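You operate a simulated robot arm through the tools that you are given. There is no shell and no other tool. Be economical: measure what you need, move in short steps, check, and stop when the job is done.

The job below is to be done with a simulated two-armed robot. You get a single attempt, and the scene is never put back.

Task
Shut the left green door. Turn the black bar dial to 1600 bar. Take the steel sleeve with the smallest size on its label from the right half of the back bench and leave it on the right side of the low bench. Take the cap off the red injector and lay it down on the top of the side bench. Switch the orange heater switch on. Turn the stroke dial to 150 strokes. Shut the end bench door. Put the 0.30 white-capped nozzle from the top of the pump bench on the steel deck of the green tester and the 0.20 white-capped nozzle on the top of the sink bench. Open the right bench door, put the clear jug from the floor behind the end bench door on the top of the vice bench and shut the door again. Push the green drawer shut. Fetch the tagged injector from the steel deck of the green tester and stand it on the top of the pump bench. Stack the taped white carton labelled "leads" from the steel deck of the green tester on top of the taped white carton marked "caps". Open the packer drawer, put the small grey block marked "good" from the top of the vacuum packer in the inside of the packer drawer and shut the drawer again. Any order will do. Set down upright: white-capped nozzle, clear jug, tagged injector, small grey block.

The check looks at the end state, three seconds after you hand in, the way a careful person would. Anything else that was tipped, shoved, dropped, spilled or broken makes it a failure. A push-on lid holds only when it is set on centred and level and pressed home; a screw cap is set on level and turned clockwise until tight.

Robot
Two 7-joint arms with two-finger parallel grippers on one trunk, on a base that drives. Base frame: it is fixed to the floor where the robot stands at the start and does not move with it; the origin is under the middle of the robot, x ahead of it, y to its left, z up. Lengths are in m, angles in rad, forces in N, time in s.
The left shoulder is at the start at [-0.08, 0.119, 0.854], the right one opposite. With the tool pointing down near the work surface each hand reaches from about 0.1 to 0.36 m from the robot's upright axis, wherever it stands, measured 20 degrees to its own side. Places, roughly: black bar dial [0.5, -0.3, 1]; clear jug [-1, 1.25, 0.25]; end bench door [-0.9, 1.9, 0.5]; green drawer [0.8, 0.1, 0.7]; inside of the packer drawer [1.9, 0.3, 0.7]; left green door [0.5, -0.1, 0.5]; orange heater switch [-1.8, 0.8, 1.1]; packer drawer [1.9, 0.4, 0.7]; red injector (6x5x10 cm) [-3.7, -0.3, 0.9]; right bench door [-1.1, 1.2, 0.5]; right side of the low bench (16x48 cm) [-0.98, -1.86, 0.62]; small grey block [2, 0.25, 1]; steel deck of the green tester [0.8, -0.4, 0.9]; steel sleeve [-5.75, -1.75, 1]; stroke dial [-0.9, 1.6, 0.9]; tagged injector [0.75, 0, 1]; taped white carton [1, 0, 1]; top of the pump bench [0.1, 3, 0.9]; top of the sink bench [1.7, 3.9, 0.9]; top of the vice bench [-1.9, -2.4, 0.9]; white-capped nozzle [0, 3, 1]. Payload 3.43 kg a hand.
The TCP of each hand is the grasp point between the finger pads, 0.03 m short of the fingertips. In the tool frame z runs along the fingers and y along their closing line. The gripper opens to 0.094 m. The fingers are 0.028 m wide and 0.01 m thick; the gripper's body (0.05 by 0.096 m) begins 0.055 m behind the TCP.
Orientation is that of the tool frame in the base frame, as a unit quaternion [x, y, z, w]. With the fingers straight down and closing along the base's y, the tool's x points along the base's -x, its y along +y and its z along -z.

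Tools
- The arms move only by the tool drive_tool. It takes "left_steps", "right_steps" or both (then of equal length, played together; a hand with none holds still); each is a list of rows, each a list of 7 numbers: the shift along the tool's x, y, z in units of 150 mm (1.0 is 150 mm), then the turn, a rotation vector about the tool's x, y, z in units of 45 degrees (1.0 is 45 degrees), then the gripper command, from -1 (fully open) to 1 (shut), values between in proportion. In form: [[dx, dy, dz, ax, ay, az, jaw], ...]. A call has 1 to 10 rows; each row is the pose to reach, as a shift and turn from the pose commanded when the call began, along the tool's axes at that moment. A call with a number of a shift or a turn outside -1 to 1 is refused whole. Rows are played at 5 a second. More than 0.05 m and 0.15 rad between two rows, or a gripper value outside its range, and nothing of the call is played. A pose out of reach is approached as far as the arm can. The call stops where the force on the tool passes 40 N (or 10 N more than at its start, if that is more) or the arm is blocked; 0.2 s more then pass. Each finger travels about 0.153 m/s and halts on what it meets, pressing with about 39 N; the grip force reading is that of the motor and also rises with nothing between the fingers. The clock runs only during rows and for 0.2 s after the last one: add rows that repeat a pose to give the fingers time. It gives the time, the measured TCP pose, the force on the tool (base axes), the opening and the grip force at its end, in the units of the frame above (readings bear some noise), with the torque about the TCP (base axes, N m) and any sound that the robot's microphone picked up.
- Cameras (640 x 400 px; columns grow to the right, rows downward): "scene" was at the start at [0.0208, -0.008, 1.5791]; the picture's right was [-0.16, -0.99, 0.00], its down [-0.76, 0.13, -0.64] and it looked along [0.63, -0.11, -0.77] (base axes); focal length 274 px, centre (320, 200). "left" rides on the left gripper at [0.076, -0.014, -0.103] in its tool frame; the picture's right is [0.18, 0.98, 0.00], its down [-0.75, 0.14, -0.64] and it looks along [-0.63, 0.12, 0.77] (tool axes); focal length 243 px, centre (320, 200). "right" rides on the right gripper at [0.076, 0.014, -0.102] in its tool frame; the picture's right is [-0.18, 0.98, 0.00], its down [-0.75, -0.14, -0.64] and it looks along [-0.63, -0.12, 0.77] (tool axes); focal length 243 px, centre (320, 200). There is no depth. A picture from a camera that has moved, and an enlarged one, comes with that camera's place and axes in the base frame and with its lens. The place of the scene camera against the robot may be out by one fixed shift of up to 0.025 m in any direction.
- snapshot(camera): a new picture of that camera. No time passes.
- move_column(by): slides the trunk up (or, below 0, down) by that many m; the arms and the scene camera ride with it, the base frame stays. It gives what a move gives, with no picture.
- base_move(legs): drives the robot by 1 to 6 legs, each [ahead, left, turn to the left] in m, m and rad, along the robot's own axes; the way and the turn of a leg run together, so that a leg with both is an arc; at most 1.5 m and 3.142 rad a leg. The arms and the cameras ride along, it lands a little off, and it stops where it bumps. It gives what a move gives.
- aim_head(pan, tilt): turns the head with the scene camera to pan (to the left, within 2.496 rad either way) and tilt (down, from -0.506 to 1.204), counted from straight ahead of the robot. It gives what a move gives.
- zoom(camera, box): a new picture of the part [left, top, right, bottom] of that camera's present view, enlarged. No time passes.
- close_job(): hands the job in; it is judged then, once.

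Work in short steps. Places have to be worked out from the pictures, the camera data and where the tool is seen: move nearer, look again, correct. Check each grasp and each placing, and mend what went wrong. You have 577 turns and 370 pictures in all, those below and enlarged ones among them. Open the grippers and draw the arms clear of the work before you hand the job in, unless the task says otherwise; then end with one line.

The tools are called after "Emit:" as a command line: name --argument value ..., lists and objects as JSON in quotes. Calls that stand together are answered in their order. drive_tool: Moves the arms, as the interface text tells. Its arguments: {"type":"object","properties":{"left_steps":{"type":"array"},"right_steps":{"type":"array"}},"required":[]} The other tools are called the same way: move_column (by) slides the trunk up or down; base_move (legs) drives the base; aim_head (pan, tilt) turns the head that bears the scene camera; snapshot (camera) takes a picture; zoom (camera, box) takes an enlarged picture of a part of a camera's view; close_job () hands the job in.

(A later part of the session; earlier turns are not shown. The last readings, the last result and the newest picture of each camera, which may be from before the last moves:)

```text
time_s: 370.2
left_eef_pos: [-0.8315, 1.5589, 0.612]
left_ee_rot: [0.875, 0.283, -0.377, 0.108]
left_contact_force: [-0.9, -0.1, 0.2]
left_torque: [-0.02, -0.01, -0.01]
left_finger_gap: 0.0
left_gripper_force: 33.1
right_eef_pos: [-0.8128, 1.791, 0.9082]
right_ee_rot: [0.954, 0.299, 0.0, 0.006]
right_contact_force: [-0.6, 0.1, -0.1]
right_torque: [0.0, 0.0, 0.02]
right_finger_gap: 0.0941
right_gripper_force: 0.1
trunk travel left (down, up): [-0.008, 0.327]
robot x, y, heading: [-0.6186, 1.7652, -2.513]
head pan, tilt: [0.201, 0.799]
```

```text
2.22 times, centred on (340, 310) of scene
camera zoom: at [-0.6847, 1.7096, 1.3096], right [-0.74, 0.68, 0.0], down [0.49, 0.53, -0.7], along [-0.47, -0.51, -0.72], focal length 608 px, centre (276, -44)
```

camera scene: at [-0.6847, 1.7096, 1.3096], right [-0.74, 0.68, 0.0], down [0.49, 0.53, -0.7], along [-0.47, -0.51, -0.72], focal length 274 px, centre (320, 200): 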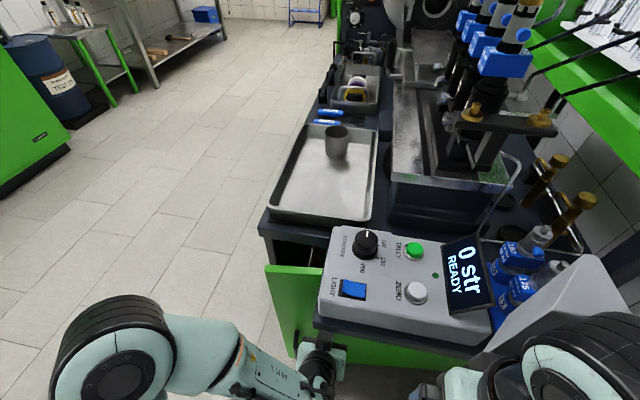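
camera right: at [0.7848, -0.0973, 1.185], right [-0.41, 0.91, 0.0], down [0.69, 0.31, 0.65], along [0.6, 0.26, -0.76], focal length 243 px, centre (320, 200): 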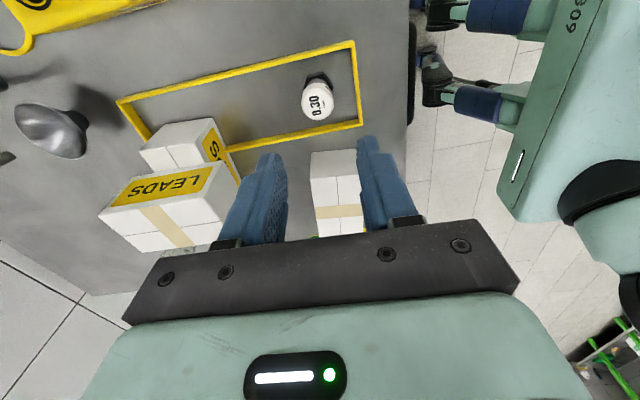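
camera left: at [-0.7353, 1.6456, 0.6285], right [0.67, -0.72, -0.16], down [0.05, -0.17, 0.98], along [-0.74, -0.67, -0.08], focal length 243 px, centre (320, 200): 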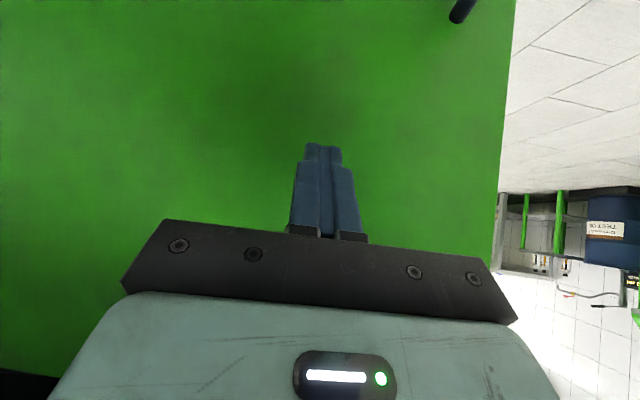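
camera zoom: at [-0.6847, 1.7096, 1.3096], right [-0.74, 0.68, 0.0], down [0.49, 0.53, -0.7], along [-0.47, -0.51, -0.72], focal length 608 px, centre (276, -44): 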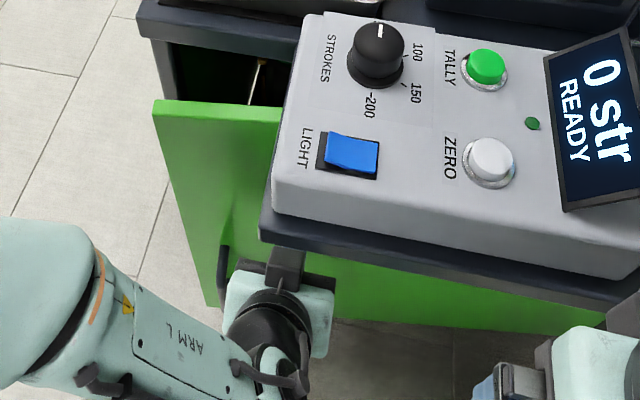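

Door still ~15° open. I raise and retract the right hand first, then push on.

Emit:
drive_tool --right_steps '[[0.2, -0.1, -0.2, 0, 0, 0, -1], [0.35, -0.25, -0.4, 0, 0, 0, -1], [0.4, -0.4, -0.65, 0, 0, 0, -1], [0.4, -0.5, -0.9, 0, 0, 0, -1]]'

Emit:
base_move --legs '[[0.05, 0, 0], [0.04, 0, 0], [0.03, 0, 0]]'

Emit:
snapshot --camera "scene"

```text
time_s: 371.2
left_eef_pos: [-0.8305, 1.5587, 0.6116]
left_ee_rot: [0.875, 0.284, -0.377, 0.108]
left_contact_force: [0.4, -0.6, -0.3]
left_torque: [0.01, 0.0, -0.02]
left_finger_gap: 0.0
left_gripper_force: 33.0
right_eef_pos: [-0.7976, 1.8639, 0.9919]
right_ee_rot: [0.954, 0.299, 0.001, 0.006]
right_contact_force: [0.4, -0.5, -0.1]
right_torque: [-0.04, 0.02, -0.01]
right_finger_gap: 0.0939
right_gripper_force: 0.1
right hand out of reach, approached as far as the arm can: row 3, 4
trunk travel left (down, up): [-0.008, 0.327]
robot x, y, heading: [-0.6126, 1.768, -2.512]
head pan, tilt: [0.201, 0.799]
```

```text
time_s: 372.6
left_eef_pos: [-0.8816, 1.5248, 0.6124]
left_ee_rot: [0.878, 0.278, -0.375, 0.107]
left_contact_force: [-1.4, 0.4, 0.3]
left_torque: [0.02, 0.0, 0.0]
left_finger_gap: 0.0001
left_gripper_force: 33.7
right_eef_pos: [-0.8455, 1.8289, 0.9948]
right_ee_rot: [0.955, 0.297, 0.006, 0.003]
right_contact_force: [10.6, 11.2, -0.9]
right_torque: [-1.0, 1.06, 0.1]
right_finger_gap: 0.0942
right_gripper_force: 0.1
trunk travel left (down, up): [-0.008, 0.327]
robot x, y, heading: [-0.6732, 1.7301, -2.516]
head pan, tilt: [0.201, 0.799]
stopped in leg 2: the force on the tool passed its limit at 79 N (the readings are from after the stop); the commanded pose is now the measured one
```

```text
192 pictures are left
camera scene: at [-0.7374, 1.6713, 1.3099], right [-0.74, 0.68, 0.0], down [0.48, 0.53, -0.7], along [-0.47, -0.51, -0.71], focal length 274 px, centre (320, 200)
```

scene: 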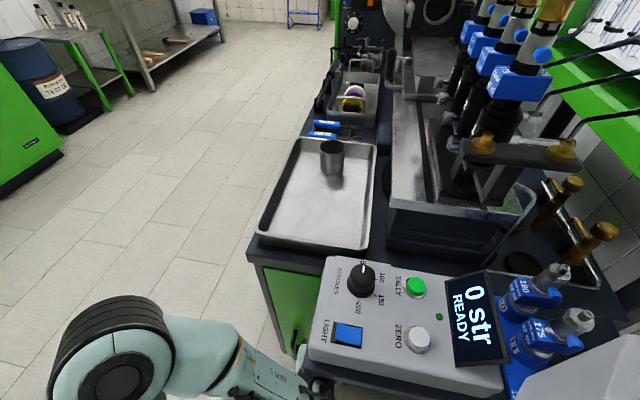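

The right hand touched something (the upright plate by the display). I back off and look.

Emit:
base_move --legs '[[-0.08, 0, 0]]'

Emit:
snapshot --camera "scene"

Emit:
snapshot --camera "right"

```text
time_s: 373.7
left_eef_pos: [-0.8182, 1.569, 0.6111]
left_ee_rot: [0.878, 0.278, -0.376, 0.108]
left_contact_force: [0.9, 0.7, 1.1]
left_torque: [0.02, -0.04, 0.06]
left_finger_gap: 0.0001
left_gripper_force: 32.7
right_eef_pos: [-0.7825, 1.8753, 0.9927]
right_ee_rot: [0.955, 0.298, 0.005, 0.001]
right_contact_force: [-0.5, 0.1, -1.0]
right_torque: [-0.01, -0.02, -0.01]
right_finger_gap: 0.0939
right_gripper_force: 0.0
trunk travel left (down, up): [-0.008, 0.327]
robot x, y, heading: [-0.6041, 1.7716, -2.519]
head pan, tilt: [0.201, 0.799]
```

```text
191 pictures are left
camera scene: at [-0.6743, 1.7171, 1.3097], right [-0.74, 0.68, 0.0], down [0.49, 0.53, -0.7], along [-0.47, -0.51, -0.72], focal length 274 px, centre (320, 200)
```

scene: 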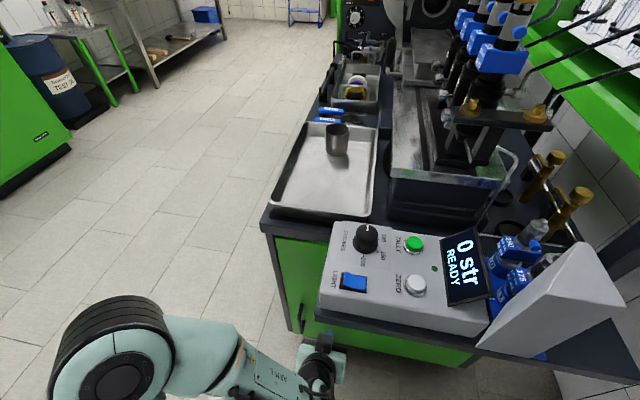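

```text
190 pictures are left
camera right: at [-0.7132, 1.9069, 1.0965], right [0.41, -0.91, 0.01], down [-0.71, -0.31, 0.63], along [-0.58, -0.26, -0.77], focal length 243 px, centre (320, 200)
```

right: 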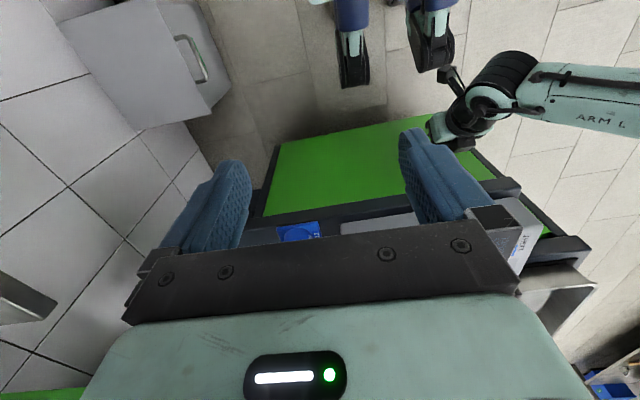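

The plate appears in place. I zoom to check the door.

Emit:
zoom --camera "scene" --box '[240, 200, 440, 380]'

```text
2.22 times, centred on (340, 290) of scene
camera zoom: at [-0.6743, 1.7171, 1.3097], right [-0.74, 0.68, 0.0], down [0.49, 0.53, -0.7], along [-0.47, -0.51, -0.72], focal length 608 px, centre (276, 0)
```

zoom: 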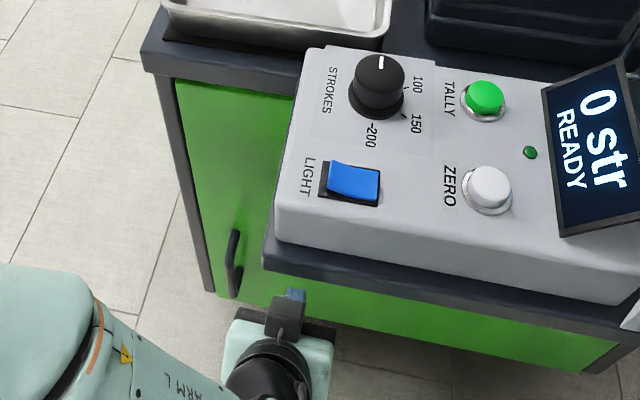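

End bench door is shut flush. Next the stroke dial at ≈(-0.94,1.57,0.93): pointer at 50, needs 120° clockwise. I back off, raise the trunk and level the left hand.

Emit:
base_move --legs '[[-0.22, 0, 0]]'

Emit:
move_column --by 0.3

Emit:
drive_tool --left_steps '[[-0.16, 0, -0.2, 0, 0.17, 0, 0], [-0.3, 0, -0.4, 0, 0.34, 0, -0.3], [-0.4, 0, -0.6, 0, 0.51, 0, -0.3], [-0.5, 0, -0.7, 0, 0.68, 0, -0.3], [-0.5, 0, -0.7, 0, 0.85, 0, -0.3], [-0.5, 0, -0.7, 0, 1, 0, -0.3]]'

Emit:
snapshot --camera "left"

Emit:
snapshot --camera "scene"

```text
time_s: 375.4
left_eef_pos: [-0.6422, 1.699, 0.6119]
left_ee_rot: [0.879, 0.274, -0.376, 0.106]
left_contact_force: [-0.6, -0.1, -0.1]
left_torque: [0.01, 0.01, 0.0]
left_finger_gap: 0.0
left_gripper_force: 32.5
right_eef_pos: [-0.6052, 2.0034, 0.9931]
right_ee_rot: [0.956, 0.294, 0.006, 0.002]
right_contact_force: [-0.4, 0.4, -0.1]
right_torque: [-0.02, 0.01, 0.03]
right_finger_gap: 0.0938
right_gripper_force: 0.1
trunk travel left (down, up): [-0.008, 0.327]
robot x, y, heading: [-0.4273, 1.9011, -2.526]
head pan, tilt: [0.201, 0.799]
```

```text
time_s: 378.4
left_eef_pos: [-0.6652, 1.6831, 0.9318]
left_ee_rot: [0.871, 0.272, -0.393, 0.112]
left_contact_force: [0.4, 0.7, 0.7]
left_torque: [0.02, -0.01, 0.01]
left_finger_gap: 0.0
left_gripper_force: 33.1
right_eef_pos: [-0.6165, 1.9945, 1.3071]
right_ee_rot: [0.955, 0.294, -0.028, 0.013]
right_contact_force: [0.9, 0.9, -0.8]
right_torque: [0.02, 0.02, 0.01]
right_finger_gap: 0.0942
right_gripper_force: 0.0
trunk travel left (down, up): [-0.308, 0.027]
robot x, y, heading: [-0.4256, 1.9016, -2.525]
head pan, tilt: [0.201, 0.799]
```

```text
time_s: 379.8
left_eef_pos: [-0.6414, 1.6955, 1.0562]
left_ee_rot: [0.955, 0.294, -0.028, -0.001]
left_contact_force: [-0.2, 0.9, 0.4]
left_torque: [-0.02, -0.01, 0.02]
left_finger_gap: 0.061
left_gripper_force: 0.0
right_eef_pos: [-0.6181, 1.9934, 1.3073]
right_ee_rot: [0.955, 0.295, -0.028, 0.014]
right_contact_force: [-0.5, 0.6, 0.5]
right_torque: [-0.02, -0.01, -0.02]
right_finger_gap: 0.0941
right_gripper_force: 0.0
trunk travel left (down, up): [-0.308, 0.027]
robot x, y, heading: [-0.4328, 1.8988, -2.52]
head pan, tilt: [0.201, 0.799]
```

```text
188 pictures are left
camera left: at [-0.5804, 1.7532, 1.1547], right [0.7, -0.71, -0.03], down [-0.51, -0.53, 0.68], along [-0.5, -0.46, -0.73], focal length 243 px, centre (320, 200)
```

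left: 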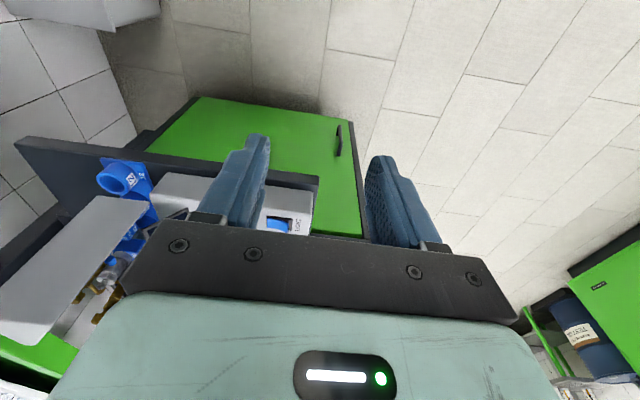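

```text
187 pictures are left
camera scene: at [-0.4585, 1.8724, 1.6183], right [-0.73, 0.68, 0.0], down [0.49, 0.52, -0.7], along [-0.48, -0.51, -0.72], focal length 274 px, centre (320, 200)
```

scene: 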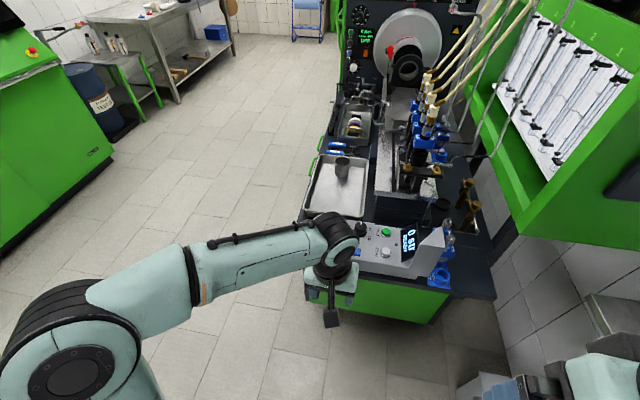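

I drive forward 0.2 to bring the dial into reach.

Emit:
base_move --legs '[[0.2, 0, 0]]'

Emit:
drive_tool --left_steps '[[-0.2, -0.2, 0, 0, 0.1, 0, -0.3], [-0.4, -0.4, 0, 0, 0.1, 0, -0.3], [-0.5, -0.48, 0, 0, 0.1, 0, -0.3]]'

Emit:
snapshot --camera "left"

```text
time_s: 381.3
left_eef_pos: [-0.8003, 1.5841, 1.0557]
left_ee_rot: [0.956, 0.293, -0.029, -0.001]
left_contact_force: [0.0, -0.6, 0.5]
left_torque: [0.03, 0.03, 0.03]
left_finger_gap: 0.0611
left_gripper_force: 0.0
right_eef_pos: [-0.7761, 1.8826, 1.3061]
right_ee_rot: [0.955, 0.294, -0.027, 0.013]
right_contact_force: [-1.1, -0.6, -0.4]
right_torque: [-0.02, -0.02, 0.0]
right_finger_gap: 0.094
right_gripper_force: 0.1
trunk travel left (down, up): [-0.308, 0.027]
robot x, y, heading: [-0.5864, 1.7869, -2.523]
head pan, tilt: [0.201, 0.799]
```

```text
time_s: 382.1
left_eef_pos: [-0.9019, 1.6031, 1.0648]
left_ee_rot: [0.956, 0.293, 0.007, -0.012]
left_contact_force: [0.2, -0.5, -0.5]
left_torque: [0.01, 0.0, 0.02]
left_finger_gap: 0.0608
left_gripper_force: 0.0
right_eef_pos: [-0.7753, 1.8828, 1.3072]
right_ee_rot: [0.956, 0.293, -0.027, 0.012]
right_contact_force: [0.0, 0.3, -0.1]
right_torque: [0.0, 0.01, -0.01]
right_finger_gap: 0.0942
right_gripper_force: 0.0
trunk travel left (down, up): [-0.308, 0.027]
robot x, y, heading: [-0.5832, 1.7874, -2.529]
head pan, tilt: [0.201, 0.799]
```

```text
186 pictures are left
camera left: at [-0.8476, 1.6558, 1.1676], right [0.7, -0.71, -0.01], down [-0.55, -0.56, 0.62], along [-0.45, -0.43, -0.78], focal length 243 px, centre (320, 200)
```

left: 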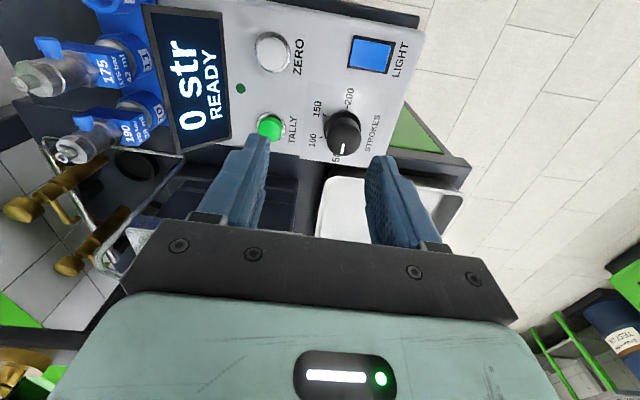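

Knob at ≈(-0.911,1.565). I pre-rotate the hand -60° over it while lowering a little.

Emit:
drive_tool --left_steps '[[-0.1, 0.08, 0.05, 0, 0, -0.17, -0.3], [-0.2, 0.17, 0.1, 0, 0, -0.34, -0.3], [-0.2, 0.17, 0.2, 0, 0, -0.51, -0.3], [-0.2, 0.17, 0.3, 0, 0, -0.68, -0.3], [-0.2, 0.17, 0.35, 0, 0, -0.85, -0.3], [-0.2, 0.17, 0.35, 0, 0, -1, -0.3]]'

Emit:
drive_tool --left_steps '[[0, 0, 0, 0, 0, -0.17, -0.3], [0, 0, 0, 0, 0, -0.33, -0.3]]'

Emit:
snapshot --camera "left"

```text
time_s: 383.5
left_eef_pos: [-0.9124, 1.5664, 1.0079]
left_ee_rot: [0.77, 0.638, 0.013, -0.008]
left_contact_force: [-1.0, -0.2, -0.4]
left_torque: [-0.02, -0.02, 0.01]
left_finger_gap: 0.0612
left_gripper_force: 0.1
right_eef_pos: [-0.7739, 1.8833, 1.3073]
right_ee_rot: [0.956, 0.293, -0.027, 0.013]
right_contact_force: [0.1, -0.7, -0.9]
right_torque: [-0.01, 0.03, -0.01]
right_finger_gap: 0.0944
right_gripper_force: 0.1
trunk travel left (down, up): [-0.308, 0.027]
robot x, y, heading: [-0.5857, 1.7864, -2.526]
head pan, tilt: [0.201, 0.799]
```

```text
time_s: 384.1
left_eef_pos: [-0.9127, 1.566, 1.0077]
left_ee_rot: [0.681, 0.732, 0.013, -0.006]
left_contact_force: [0.5, 0.2, 0.6]
left_torque: [0.01, -0.01, -0.02]
left_finger_gap: 0.061
left_gripper_force: 0.1
right_eef_pos: [-0.7757, 1.8819, 1.3076]
right_ee_rot: [0.955, 0.294, -0.027, 0.013]
right_contact_force: [-1.0, -0.3, 0.2]
right_torque: [-0.02, 0.0, -0.02]
right_finger_gap: 0.0938
right_gripper_force: 0.0
trunk travel left (down, up): [-0.308, 0.027]
robot x, y, heading: [-0.5861, 1.7861, -2.523]
head pan, tilt: [0.201, 0.799]
```

```text
185 pictures are left
camera left: at [-0.9323, 1.6397, 1.1115], right [0.97, 0.25, 0.02], down [0.19, -0.76, 0.62], along [0.17, -0.6, -0.78], focal length 243 px, centre (320, 200)
```

left: 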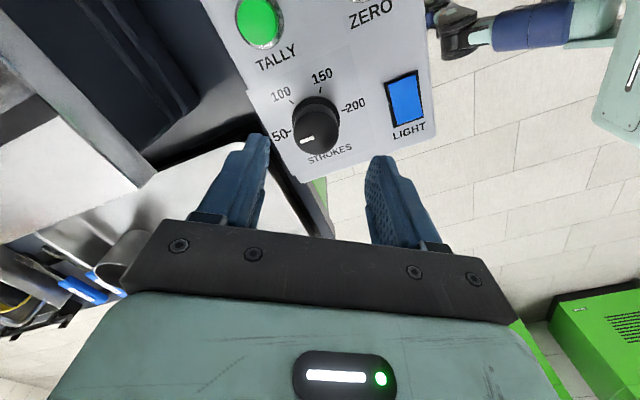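

Knob top at (-0.912,1.5645,0.924), pointer at 50. I descend and close on it.

Emit:
drive_tool --left_steps '[[0, 0.005, 0.15, 0, 0, 0, -0.3], [0, 0.005, 0.3, 0, 0, 0, -0.3], [0, 0.005, 0.45, 0, 0, 0, -0.3], [0, 0.005, 0.45, 0, 0, 0, 0.2], [0, 0.005, 0.45, 0, 0, 0, 0.6], [0, 0.005, 0.45, 0, 0, 0, 0.9]]'

Emit:
snapshot --camera "left"

```text
time_s: 385.5
left_eef_pos: [-0.9134, 1.5668, 0.9396]
left_ee_rot: [0.683, 0.73, 0.011, -0.008]
left_contact_force: [-18.7, -0.6, -2.4]
left_torque: [0.21, 0.79, -0.17]
left_finger_gap: 0.0375
left_gripper_force: 45.0
right_eef_pos: [-0.7768, 1.8823, 1.3065]
right_ee_rot: [0.956, 0.293, -0.026, 0.012]
right_contact_force: [0.2, 0.4, -0.2]
right_torque: [0.0, -0.03, 0.06]
right_finger_gap: 0.0942
right_gripper_force: 0.0
trunk travel left (down, up): [-0.308, 0.027]
robot x, y, heading: [-0.5859, 1.7872, -2.528]
head pan, tilt: [0.201, 0.799]
```

```text
184 pictures are left
camera left: at [-0.9323, 1.6413, 1.0441], right [0.97, 0.25, 0.01], down [0.19, -0.76, 0.62], along [0.16, -0.6, -0.78], focal length 243 px, centre (320, 200)
```

left: 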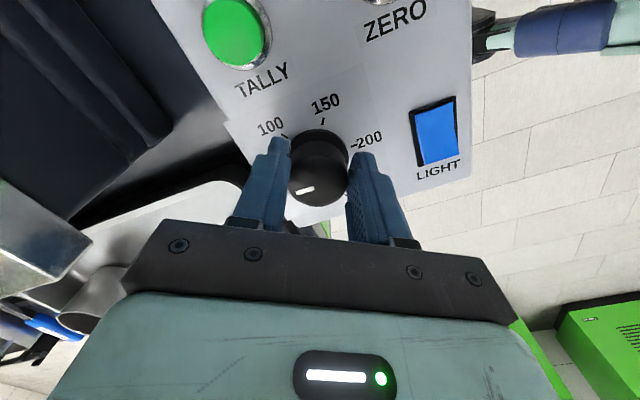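

Gripped (37 mm). I turn clockwise 120° in three calls.

Emit:
drive_tool --left_steps '[[0, -0.02, 0, 0, 0, 0.17, 0.9], [0, -0.03, 0, 0, 0, 0.34, 0.9], [0, -0.03, 0, 0, 0, 0.51, 0.9], [0, -0.03, 0, 0, 0, 0.68, 0.9], [0, -0.03, 0, 0, 0, 0.85, 0.9], [0, -0.03, 0, 0, 0, 1, 0.9]]'

Emit:
snapshot --camera "left"

```text
time_s: 386.9
left_eef_pos: [-0.9074, 1.5643, 0.9401]
left_ee_rot: [0.91, 0.415, 0.016, -0.007]
left_contact_force: [35.0, -8.5, 2.1]
left_torque: [-0.97, -0.45, 0.24]
left_finger_gap: 0.037
left_gripper_force: 45.0
right_eef_pos: [-0.771, 1.8821, 1.3079]
right_ee_rot: [0.956, 0.293, -0.028, 0.011]
right_contact_force: [0.4, -0.4, 0.3]
right_torque: [-0.01, 0.02, -0.03]
right_finger_gap: 0.0938
right_gripper_force: 0.0
trunk travel left (down, up): [-0.308, 0.027]
robot x, y, heading: [-0.5838, 1.788, -2.521]
head pan, tilt: [0.201, 0.799]
```

```text
183 pictures are left
camera left: at [-0.8699, 1.6303, 1.0447], right [0.86, -0.51, 0.0], down [-0.4, -0.68, 0.62], along [-0.31, -0.53, -0.79], focal length 243 px, centre (320, 200)
```

left: 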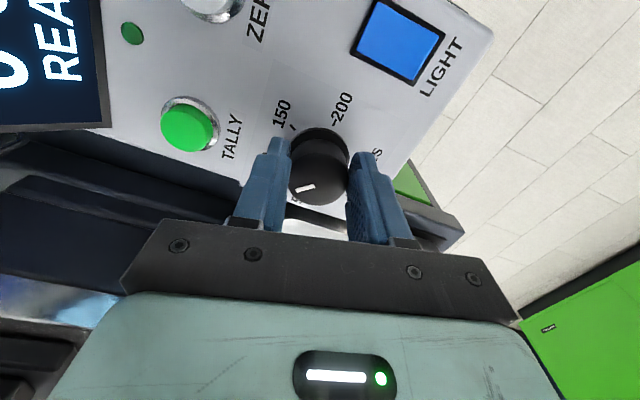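

Knob turns with the hand. I relieve the side force slightly and continue.

Emit:
drive_tool --left_steps '[[0.01, 0.015, 0, 0, 0, 0.17, 0.9], [0.01, 0.015, 0, 0, 0, 0.34, 0.9], [0.01, 0.015, 0, 0, 0, 0.51, 0.9], [0.01, 0.015, 0, 0, 0, 0.68, 0.9], [0.01, 0.015, 0, 0, 0, 0.85, 0.9], [0.01, 0.015, 0, 0, 0, 1, 0.9]]'

Emit:
drive_tool --left_steps '[[0, 0, 0, 0, 0, 0.17, 0.9], [0, 0, 0, 0, 0, 0.34, 0.9], [0, 0, 0, 0, 0, 0.51, 0.9], [0, 0, 0, 0, 0, 0.67, 0.9]]'

Emit:
snapshot --camera "left"

Emit:
zoom --camera "scene" --box '[300, 180, 460, 320]'

```text
time_s: 388.3
left_eef_pos: [-0.9062, 1.5589, 0.9394]
left_ee_rot: [0.999, 0.037, 0.011, -0.01]
left_contact_force: [32.8, -24.4, 1.1]
left_torque: [-0.99, -1.44, 0.15]
left_finger_gap: 0.0373
left_gripper_force: 45.1
right_eef_pos: [-0.7715, 1.8791, 1.3085]
right_ee_rot: [0.955, 0.294, -0.028, 0.011]
right_contact_force: [0.2, -0.3, 0.5]
right_torque: [-0.02, 0.01, -0.01]
right_finger_gap: 0.0941
right_gripper_force: 0.1
trunk travel left (down, up): [-0.308, 0.027]
robot x, y, heading: [-0.585, 1.7892, -2.529]
head pan, tilt: [0.201, 0.799]
```

```text
time_s: 389.3
left_eef_pos: [-0.9094, 1.5568, 0.9405]
left_ee_rot: [0.975, -0.224, 0.003, -0.01]
left_contact_force: [20.7, -35.5, 12.9]
left_torque: [-1.36, -0.52, 0.12]
left_finger_gap: 0.0373
left_gripper_force: 45.1
right_eef_pos: [-0.7729, 1.8785, 1.3083]
right_ee_rot: [0.956, 0.293, -0.028, 0.011]
right_contact_force: [-0.3, -0.2, 0.0]
right_torque: [-0.02, 0.01, -0.02]
right_finger_gap: 0.0939
right_gripper_force: 0.1
trunk travel left (down, up): [-0.308, 0.027]
robot x, y, heading: [-0.5862, 1.789, -2.522]
head pan, tilt: [0.201, 0.799]
```

```text
182 pictures are left
camera left: at [-0.835, 1.5359, 1.0425], right [-0.26, -0.96, -0.02], down [-0.75, 0.19, 0.64], along [-0.61, 0.18, -0.77], focal length 243 px, centre (320, 200)
```

left: 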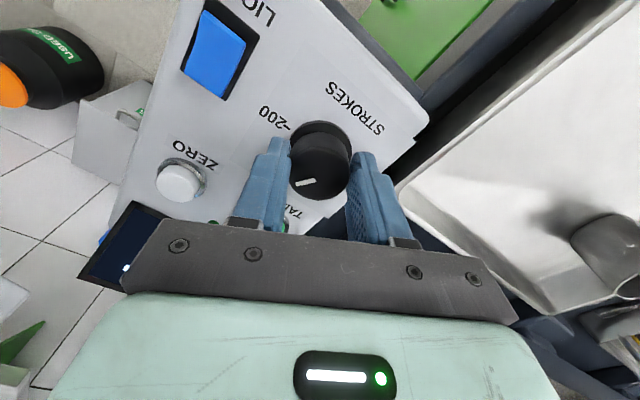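

```text
2.86 times, centred on (380, 250) of scene
camera zoom: at [-0.6124, 1.7559, 1.6184], right [-0.73, 0.68, 0.0], down [0.49, 0.52, -0.7], along [-0.48, -0.51, -0.72], focal length 782 px, centre (149, 57)
```

zoom: 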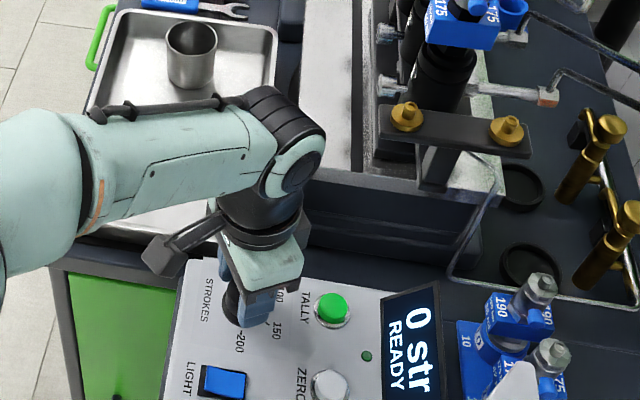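

Turned 120°. I release, lift, and check the pointer.

Emit:
drive_tool --left_steps '[[0, 0, 0, 0, 0, 0, 0.2], [0, 0, 0, 0, 0, 0, -0.3], [0, 0, -0.3, 0, 0, 0, -0.3], [0, 0, -0.6, 0, 0, 0, -0.3], [0, 0, -0.9, 0, 0, 0, -0.3]]'

Emit:
zoom --camera "left" --box '[220, 40, 420, 180]'

```text
time_s: 390.5
left_eef_pos: [-0.911, 1.564, 1.0785]
left_ee_rot: [0.974, -0.226, 0.001, -0.015]
left_contact_force: [0.4, 0.0, 0.2]
left_torque: [-0.02, 0.0, -0.02]
left_finger_gap: 0.061
left_gripper_force: 0.2
right_eef_pos: [-0.7748, 1.8823, 1.3073]
right_ee_rot: [0.956, 0.293, -0.027, 0.013]
right_contact_force: [0.2, -0.8, 0.1]
right_torque: [0.02, -0.01, 0.01]
right_finger_gap: 0.0942
right_gripper_force: 0.0
trunk travel left (down, up): [-0.308, 0.027]
robot x, y, heading: [-0.5858, 1.7866, -2.528]
head pan, tilt: [0.201, 0.799]
```

```text
2.86 times, centred on (320, 110) of left
camera zoom: at [-0.8369, 1.5413, 1.1807], right [-0.27, -0.96, -0.03], down [-0.74, 0.19, 0.64], along [-0.61, 0.19, -0.77], focal length 693 px, centre (320, 457)
```

zoom: 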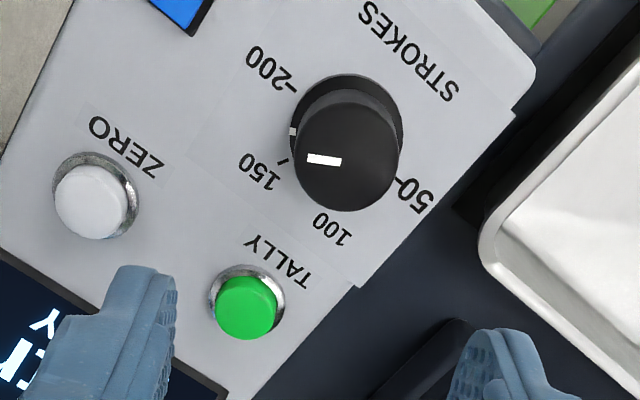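

The pointer is about 24° past 150. I regrasp and turn back counter‑clockwise 24°.

Emit:
drive_tool --left_steps '[[0, 0, 0.3, 0, 0, 0, -0.3], [0, 0, 0.6, 0, 0, 0, -0.3], [0, 0, 0.92, 0, 0, 0, -0.3], [0, 0, 0.92, 0, 0, 0, 0.3], [0, 0, 0.92, 0, 0, 0, 0.9], [0, 0, 0.92, 0, 0, -0.18, 0.9], [0, 0, 0.92, 0, 0, -0.36, 0.9], [0, 0, 0.92, 0, 0, -0.54, 0.9]]'

Emit:
drive_tool --left_steps '[[0, 0, 0, 0, 0, 0, 0.2], [0, 0, 0, 0, 0, 0, -0.3], [0, 0, -0.3, 0, 0, 0, -0.3], [0, 0, -0.6, 0, 0, 0, -0.3], [0, 0, -0.9, 0, 0, 0, -0.3]]'

Emit:
zoom --camera "left" --box '[220, 40, 420, 180]'

```text
time_s: 391.9
left_eef_pos: [-0.9145, 1.5599, 0.9369]
left_ee_rot: [0.981, -0.195, -0.003, -0.005]
left_contact_force: [-4.9, -12.2, -3.4]
left_torque: [-0.42, 0.89, -0.05]
left_finger_gap: 0.037
left_gripper_force: 45.1
right_eef_pos: [-0.7761, 1.8826, 1.3072]
right_ee_rot: [0.955, 0.294, -0.026, 0.013]
right_contact_force: [-1.5, 0.0, -0.4]
right_torque: [-0.03, -0.01, -0.02]
right_finger_gap: 0.0941
right_gripper_force: 0.0
trunk travel left (down, up): [-0.308, 0.027]
robot x, y, heading: [-0.5813, 1.7875, -2.523]
head pan, tilt: [0.201, 0.799]
stopped in row 6 (left hand): the force on the tool passed its limit at 41 N (the readings are from after the stop); the commanded pose is now the measured one
```

```text
time_s: 393.1
left_eef_pos: [-0.9108, 1.5625, 1.0747]
left_ee_rot: [0.98, -0.197, -0.003, -0.007]
left_contact_force: [0.4, -0.1, 0.5]
left_torque: [0.02, -0.05, -0.02]
left_finger_gap: 0.0611
left_gripper_force: 0.0
right_eef_pos: [-0.7752, 1.8822, 1.307]
right_ee_rot: [0.956, 0.293, -0.026, 0.012]
right_contact_force: [0.8, 0.5, 0.9]
right_torque: [-0.05, 0.02, -0.01]
right_finger_gap: 0.0942
right_gripper_force: 0.0
trunk travel left (down, up): [-0.308, 0.027]
robot x, y, heading: [-0.5881, 1.7882, -2.523]
head pan, tilt: [0.201, 0.799]
```

```text
2.86 times, centred on (320, 110) of left
camera zoom: at [-0.8342, 1.5459, 1.1769], right [-0.21, -0.98, -0.01], down [-0.75, 0.15, 0.65], along [-0.63, 0.15, -0.76], focal length 693 px, centre (320, 457)
```

zoom: 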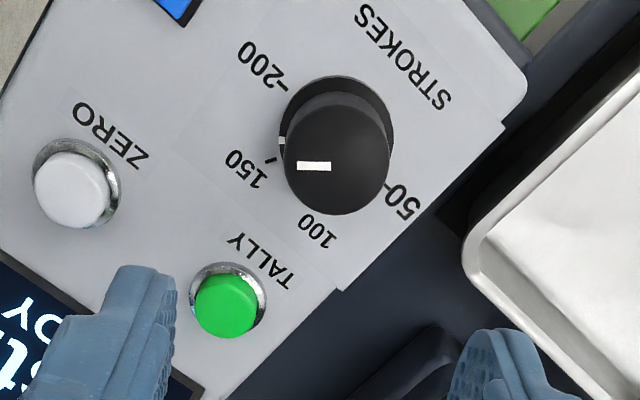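

It stopped early from side force. I regrasp at this centred position and rotate more slowly.

Emit:
drive_tool --left_steps '[[0, 0, 0.3, 0, 0, 0, -0.3], [0, 0, 0.6, 0, 0, 0, -0.3], [0, 0, 0.9, 0, 0, 0, -0.3], [0, 0, 0.9, 0, 0, 0, 0.3], [0, 0, 0.9, 0, 0, 0, 0.75], [0, 0, 0.9, 0, 0, 0, 0.75]]'

Emit:
drive_tool --left_steps '[[0, 0, 0, 0, 0, -0.09, 0.75], [0, 0, 0, 0, 0, -0.18, 0.75], [0, 0, 0, 0, 0, -0.27, 0.75], [0, 0, 0, 0, 0, -0.36, 0.75], [0, 0, 0, 0, 0, -0.44, 0.75]]'

Emit:
drive_tool --left_steps '[[0, 0, 0, 0, 0, 0, 0.2], [0, 0, 0, 0, 0, 0, -0.3], [0, 0, -0.3, 0, 0, 0, -0.3], [0, 0, -0.6, 0, 0, 0, -0.3], [0, 0, -0.9, 0, 0, 0, -0.3]]'

Emit:
zoom --camera "left" --box '[220, 40, 420, 180]'

```text
time_s: 394.5
left_eef_pos: [-0.9144, 1.5584, 0.9397]
left_ee_rot: [0.981, -0.196, -0.004, -0.005]
left_contact_force: [-8.9, -22.7, 3.8]
left_torque: [-0.57, 1.2, -0.03]
left_finger_gap: 0.037
left_gripper_force: 44.6
right_eef_pos: [-0.7766, 1.8779, 1.3078]
right_ee_rot: [0.956, 0.294, -0.027, 0.011]
right_contact_force: [-0.7, -0.4, 0.3]
right_torque: [-0.01, 0.02, -0.01]
right_finger_gap: 0.0939
right_gripper_force: 0.2
trunk travel left (down, up): [-0.308, 0.027]
robot x, y, heading: [-0.5893, 1.7883, -2.527]
head pan, tilt: [0.201, 0.799]
```

```text
time_s: 395.7
left_eef_pos: [-0.914, 1.5587, 0.9397]
left_ee_rot: [1.0, -0.025, -0.002, -0.005]
left_contact_force: [-7.4, -28.0, 3.2]
left_torque: [-0.84, 1.59, -0.07]
left_finger_gap: 0.0371
left_gripper_force: 44.9
right_eef_pos: [-0.7763, 1.8787, 1.3068]
right_ee_rot: [0.955, 0.294, -0.026, 0.011]
right_contact_force: [0.2, -0.4, 0.6]
right_torque: [0.01, -0.01, 0.0]
right_finger_gap: 0.0941
right_gripper_force: 0.0
trunk travel left (down, up): [-0.308, 0.027]
robot x, y, heading: [-0.587, 1.7886, -2.529]
head pan, tilt: [0.201, 0.799]
```

```text
time_s: 396.9
left_eef_pos: [-0.9159, 1.5622, 1.0757]
left_ee_rot: [1.0, -0.025, -0.001, -0.008]
left_contact_force: [-0.1, -0.2, 0.3]
left_torque: [-0.02, -0.04, 0.01]
left_finger_gap: 0.061
left_gripper_force: 0.0
right_eef_pos: [-0.7751, 1.8819, 1.3072]
right_ee_rot: [0.956, 0.293, -0.026, 0.014]
right_contact_force: [0.5, 0.2, 0.5]
right_torque: [-0.01, -0.01, 0.0]
right_finger_gap: 0.0941
right_gripper_force: 0.1
trunk travel left (down, up): [-0.308, 0.027]
robot x, y, heading: [-0.5841, 1.7877, -2.524]
head pan, tilt: [0.201, 0.799]
```

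```text
2.86 times, centred on (320, 110) of left
camera zoom: at [-0.8393, 1.5729, 1.1779], right [0.13, -0.99, -0.02], down [-0.76, -0.11, 0.64], along [-0.64, -0.07, -0.77], focal length 693 px, centre (320, 457)
```

zoom: 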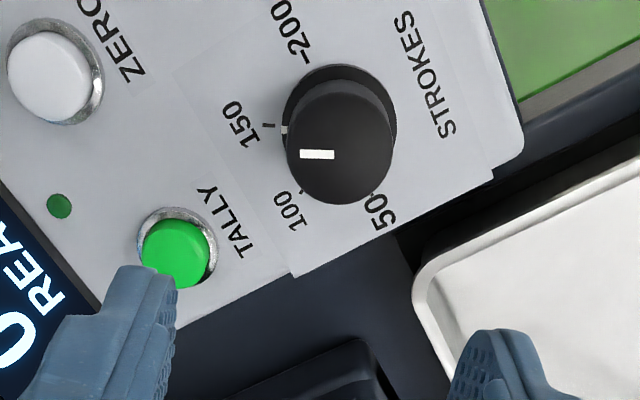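

Stroke dial is on 150. I restore the left wrist, back away, and drive round to the bench front.

Emit:
drive_tool --left_steps '[[0, 0, -0.1, 0, 0, -0.17, -0.3], [0, 0, -0.2, 0, 0, -0.34, -0.3], [0, 0, -0.3, 0, 0, -0.51, -0.3], [0.1, 0, -0.3, 0, 0, -0.68, -1], [0.2, 0, -0.3, 0, 0, -0.82, -1]]'

Emit:
base_move --legs '[[-0.3, 0, 0], [0, 0, -1.565], [-0.95, 0, 0], [0, 0.7, 0]]'

Emit:
aim_head --pan 0.2 --tilt 0.55

Emit:
snapshot --camera "scene"

```text
time_s: 398.1
left_eef_pos: [-0.8811, 1.559, 1.1211]
left_ee_rot: [0.956, 0.294, 0.001, -0.008]
left_contact_force: [0.0, -0.2, -0.8]
left_torque: [-0.01, -0.02, -0.01]
left_finger_gap: 0.0939
left_gripper_force: 0.1
right_eef_pos: [-0.7757, 1.8815, 1.3069]
right_ee_rot: [0.956, 0.293, -0.027, 0.013]
right_contact_force: [-0.7, 0.2, 0.4]
right_torque: [0.0, 0.0, 0.01]
right_finger_gap: 0.0939
right_gripper_force: 0.0
trunk travel left (down, up): [-0.308, 0.027]
robot x, y, heading: [-0.5854, 1.789, -2.524]
head pan, tilt: [0.201, 0.799]
```

```text
time_s: 414.8
left_eef_pos: [-0.5518, 1.0333, 1.1189]
left_ee_rot: [0.898, -0.439, 0.006, -0.004]
left_contact_force: [0.8, -0.4, -0.3]
left_torque: [-0.03, -0.01, 0.02]
left_finger_gap: 0.094
left_gripper_force: 0.0
right_eef_pos: [-0.2214, 0.9485, 1.3076]
right_ee_rot: [0.898, -0.438, -0.028, -0.01]
right_contact_force: [-0.4, 0.3, 0.0]
right_torque: [0.02, -0.01, -0.01]
right_finger_gap: 0.0941
right_gripper_force: 0.0
trunk travel left (down, up): [-0.308, 0.027]
robot x, y, heading: [-0.3034, 0.7547, 2.254]
head pan, tilt: [0.201, 0.799]
```

```text
time_s: 415.6
left_eef_pos: [-0.5515, 1.0344, 1.1207]
left_ee_rot: [0.898, -0.439, 0.005, -0.005]
left_contact_force: [0.1, 0.8, -0.1]
left_torque: [0.0, -0.01, 0.03]
left_finger_gap: 0.0939
left_gripper_force: 0.0
right_eef_pos: [-0.2226, 0.948, 1.3068]
right_ee_rot: [0.898, -0.438, -0.029, -0.009]
right_contact_force: [0.4, 0.0, -0.9]
right_torque: [0.01, -0.01, 0.02]
right_finger_gap: 0.0941
right_gripper_force: 0.0
trunk travel left (down, up): [-0.308, 0.027]
robot x, y, heading: [-0.3001, 0.7548, 2.261]
head pan, tilt: [0.201, 0.55]
```

```text
177 pictures are left
camera scene: at [-0.3548, 0.7812, 1.6396], right [0.63, 0.77, 0.0], down [0.4, -0.33, -0.85], along [-0.66, 0.54, -0.52], focal length 274 px, centre (320, 200)
```

scene: 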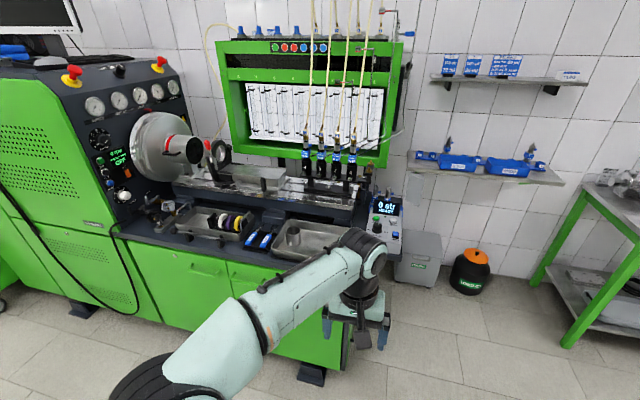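

I zoom on the console controls and bench doors.

Emit:
zoom --camera "scene" --box '[70, 110, 190, 220]'

Emit:
zoom --camera "scene" --box '[120, 230, 360, 390]'

```text
3.64 times, centred on (130, 165) of scene
camera zoom: at [-0.3548, 0.7812, 1.6396], right [0.63, 0.77, 0.0], down [0.4, -0.33, -0.85], along [-0.66, 0.54, -0.52], focal length 995 px, centre (1011, 327)
```

zoom: 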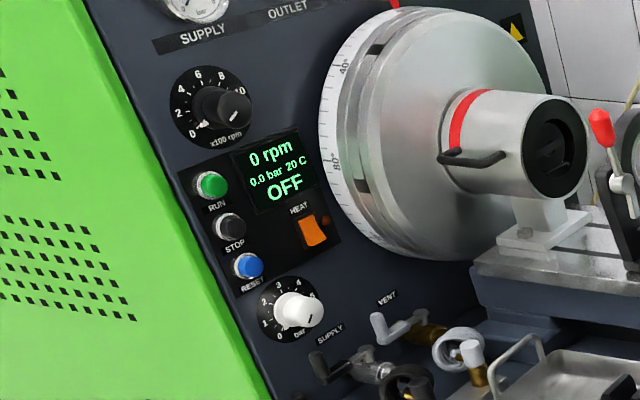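

```text
2.50 times, centred on (240, 310) of scene
camera zoom: at [-0.3548, 0.7812, 1.6396], right [0.63, 0.77, 0.0], down [0.4, -0.33, -0.85], along [-0.66, 0.54, -0.52], focal length 684 px, centre (520, -75)
```

zoom: 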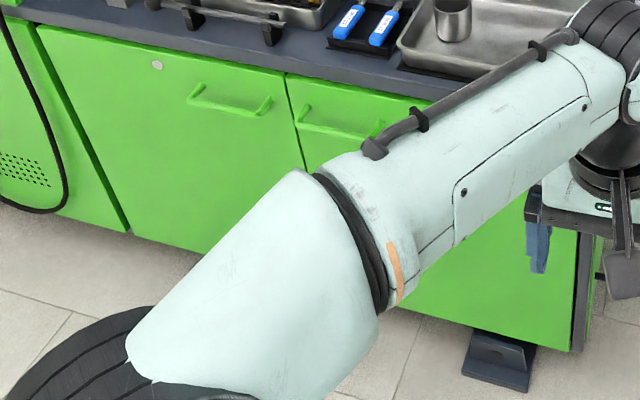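

The orange HEAT rocker is on the console face at about (-1.76,0.82,1.1), facing along the bench. I turn to face it and approach along the bench front.

Emit:
base_move --legs '[[0, 0, 0.8], [0.6, 0, 0]]'

Emit:
aim_head --pan -0.1 --tilt 0.5

Emit:
snapshot --camera "scene"

```text
time_s: 421.1
left_eef_pos: [-1.2752, 0.8309, 1.1204]
left_ee_rot: [0.998, -0.062, 0.004, -0.007]
left_contact_force: [-0.7, 1.2, 1.7]
left_torque: [0.02, 0.0, -0.04]
left_finger_gap: 0.0942
left_gripper_force: 0.0
right_eef_pos: [-0.9805, 1.0047, 1.3069]
right_ee_rot: [0.998, -0.06, -0.029, 0.002]
right_contact_force: [-0.3, -0.5, -0.5]
right_torque: [0.01, 0.0, -0.01]
right_finger_gap: 0.0939
right_gripper_force: 0.0
trunk travel left (down, up): [-0.308, 0.027]
robot x, y, heading: [-0.9014, 0.8073, 3.045]
head pan, tilt: [0.201, 0.55]
```

```text
time_s: 421.9
left_eef_pos: [-1.2732, 0.8309, 1.1198]
left_ee_rot: [0.998, -0.061, 0.004, -0.007]
left_contact_force: [-0.7, -0.5, -0.6]
left_torque: [0.01, -0.01, 0.03]
left_finger_gap: 0.0939
left_gripper_force: 0.1
right_eef_pos: [-0.9822, 1.0043, 1.3076]
right_ee_rot: [0.998, -0.059, -0.029, 0.003]
right_contact_force: [-0.2, 0.3, 0.4]
right_torque: [-0.02, 0.01, 0.0]
right_finger_gap: 0.094
right_gripper_force: 0.0
trunk travel left (down, up): [-0.308, 0.027]
robot x, y, heading: [-0.9021, 0.8091, 3.045]
head pan, tilt: [-0.099, 0.499]
```

```text
174 pictures are left
camera scene: at [-0.957, 0.8279, 1.6442], right [0.2, 0.98, 0.0], down [0.47, -0.09, -0.88], along [-0.86, 0.17, -0.48], focal length 274 px, centre (320, 200)
```

scene: 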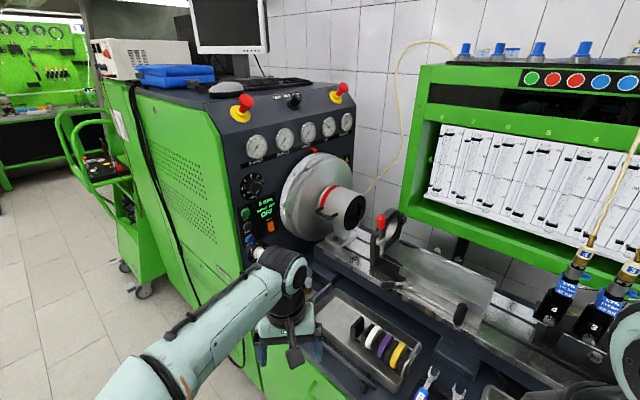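

Zoom on the rocker.

Emit:
zoom --camera "scene" --box '[230, 180, 310, 260]'

```text
5.00 times, centred on (270, 220) of scene
camera zoom: at [-0.957, 0.8279, 1.6442], right [0.2, 0.98, 0.0], down [0.47, -0.09, -0.88], along [-0.86, 0.17, -0.48], focal length 1368 px, centre (570, 100)
```

zoom: 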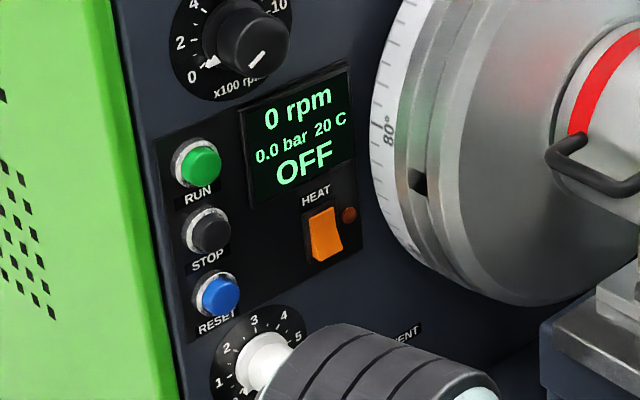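

HEAT rocker located at ≈(-1.787,0.814,1.09). I pitch the left hand forward (fingers closed) for a push.

Emit:
drive_tool --left_steps '[[-0.13, 0, -0.03, 0, -0.17, 0, 1], [-0.26, 0, -0.06, 0, -0.34, 0, 1], [-0.4, 0, -0.1, 0, -0.51, 0, 1], [-0.53, 0, -0.1, 0, -0.68, 0, 1], [-0.66, 0, -0.1, 0, -0.85, 0, 1], [-0.8, 0, -0.1, 0, -1, 0, 1]]'

Emit:
drive_tool --left_steps '[[0, 0, 0, 0, -0.17, 0, 1], [0, 0, 0, 0, -0.34, 0, 1], [0, 0, 0, 0, -0.51, 0, 1], [0, 0, 0, 0, -0.68, 0, 1], [0, 0, 0, 0, -0.85, 0, 1]]'

Emit:
snapshot --camera "left"

Emit:
snapshot --camera "scene"

```text
time_s: 423.3
left_eef_pos: [-1.3948, 0.8474, 1.1324]
left_ee_rot: [0.923, -0.054, -0.379, -0.03]
left_contact_force: [0.3, 0.0, -0.3]
left_torque: [-0.02, -0.02, 0.0]
left_finger_gap: 0.0
left_gripper_force: 33.4
right_eef_pos: [-0.9831, 1.004, 1.3073]
right_ee_rot: [0.998, -0.06, -0.03, 0.002]
right_contact_force: [-1.0, -0.1, 0.1]
right_torque: [-0.01, -0.01, -0.01]
right_finger_gap: 0.094
right_gripper_force: 0.0
trunk travel left (down, up): [-0.308, 0.027]
robot x, y, heading: [-0.9023, 0.8111, 3.046]
head pan, tilt: [-0.099, 0.499]
```

```text
time_s: 424.5
left_eef_pos: [-1.3939, 0.8467, 1.133]
left_ee_rot: [0.748, -0.041, -0.66, -0.047]
left_contact_force: [0.0, 0.0, 0.3]
left_torque: [0.01, -0.01, 0.01]
left_finger_gap: 0.0
left_gripper_force: 32.8
right_eef_pos: [-0.9832, 1.0038, 1.3064]
right_ee_rot: [0.998, -0.06, -0.03, 0.003]
right_contact_force: [-0.5, -0.1, 0.6]
right_torque: [0.02, 0.02, 0.01]
right_finger_gap: 0.094
right_gripper_force: 0.1
trunk travel left (down, up): [-0.308, 0.027]
robot x, y, heading: [-0.9008, 0.8102, 3.04]
head pan, tilt: [-0.099, 0.499]
```

```text
172 pictures are left
camera left: at [-1.2811, 0.8492, 1.0707], right [-0.1, -0.98, -0.2], down [0.52, -0.22, 0.82], along [-0.85, -0.02, 0.53], focal length 243 px, centre (320, 200)
```

left: 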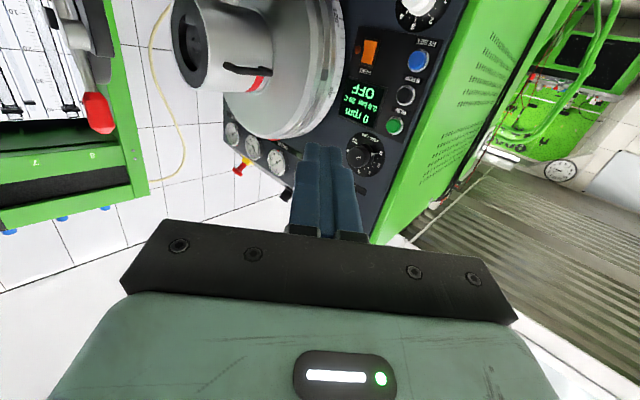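

```text
171 pictures are left
camera scene: at [-0.9574, 0.8281, 1.6442], right [0.2, 0.98, 0.0], down [0.47, -0.09, -0.88], along [-0.86, 0.17, -0.48], focal length 274 px, centre (320, 200)
```

scene: 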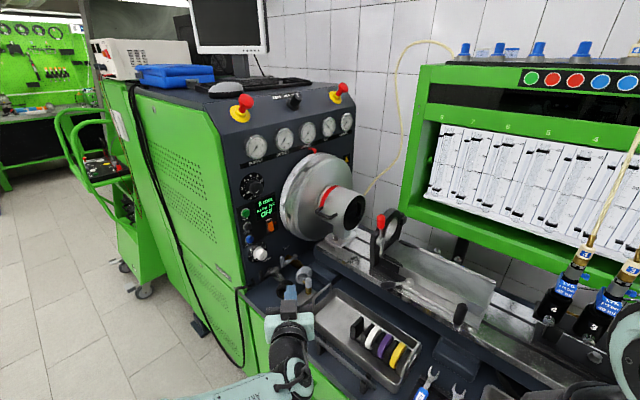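

I advance the base 0.25 (drifting away from the bench) so the switch comes into reach.

Emit:
base_move --legs '[[0.25, 0.07, 0]]'

Emit:
snapshot --camera "left"

Emit:
snapshot --camera "scene"

```text
time_s: 426.4
left_eef_pos: [-1.6546, 0.7968, 1.1332]
left_ee_rot: [0.748, -0.038, -0.661, -0.043]
left_contact_force: [0.3, 1.3, 0.6]
left_torque: [0.02, 0.01, -0.02]
left_finger_gap: 0.0
left_gripper_force: 32.9
right_eef_pos: [-1.2441, 0.9588, 1.3075]
right_ee_rot: [0.998, -0.056, -0.03, 0.003]
right_contact_force: [0.3, 0.5, 1.3]
right_torque: [-0.03, 0.01, -0.04]
right_finger_gap: 0.0941
right_gripper_force: 0.1
trunk travel left (down, up): [-0.308, 0.027]
robot x, y, heading: [-1.1576, 0.7621, 3.051]
head pan, tilt: [-0.099, 0.499]
```

```text
170 pictures are left
camera left: at [-1.5408, 0.8009, 1.0707], right [-0.09, -0.98, -0.2], down [0.52, -0.21, 0.83], along [-0.85, -0.03, 0.53], focal length 243 px, centre (320, 200)
```

left: 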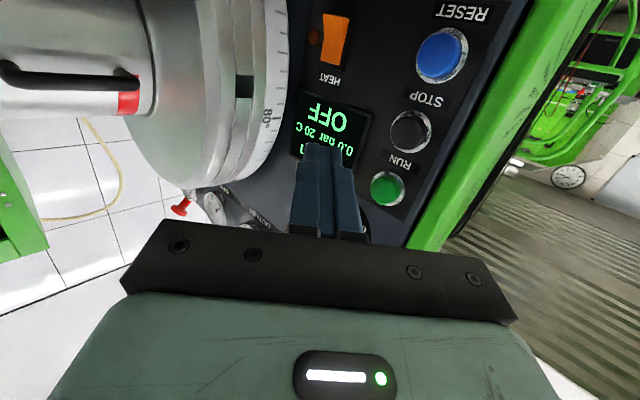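

```text
169 pictures are left
camera scene: at [-1.2168, 0.7829, 1.6441], right [0.19, 0.98, 0.0], down [0.47, -0.09, -0.88], along [-0.86, 0.17, -0.48], focal length 274 px, centre (320, 200)
```

scene: 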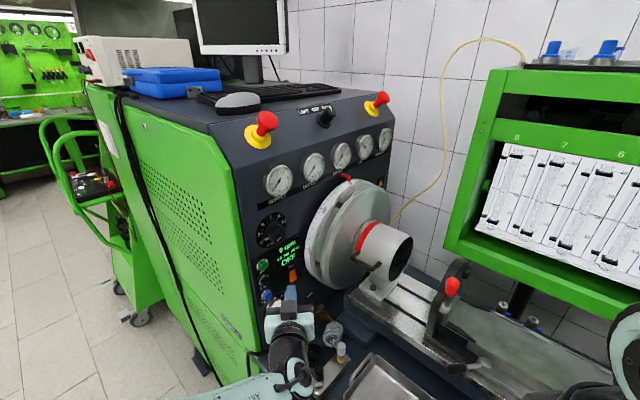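

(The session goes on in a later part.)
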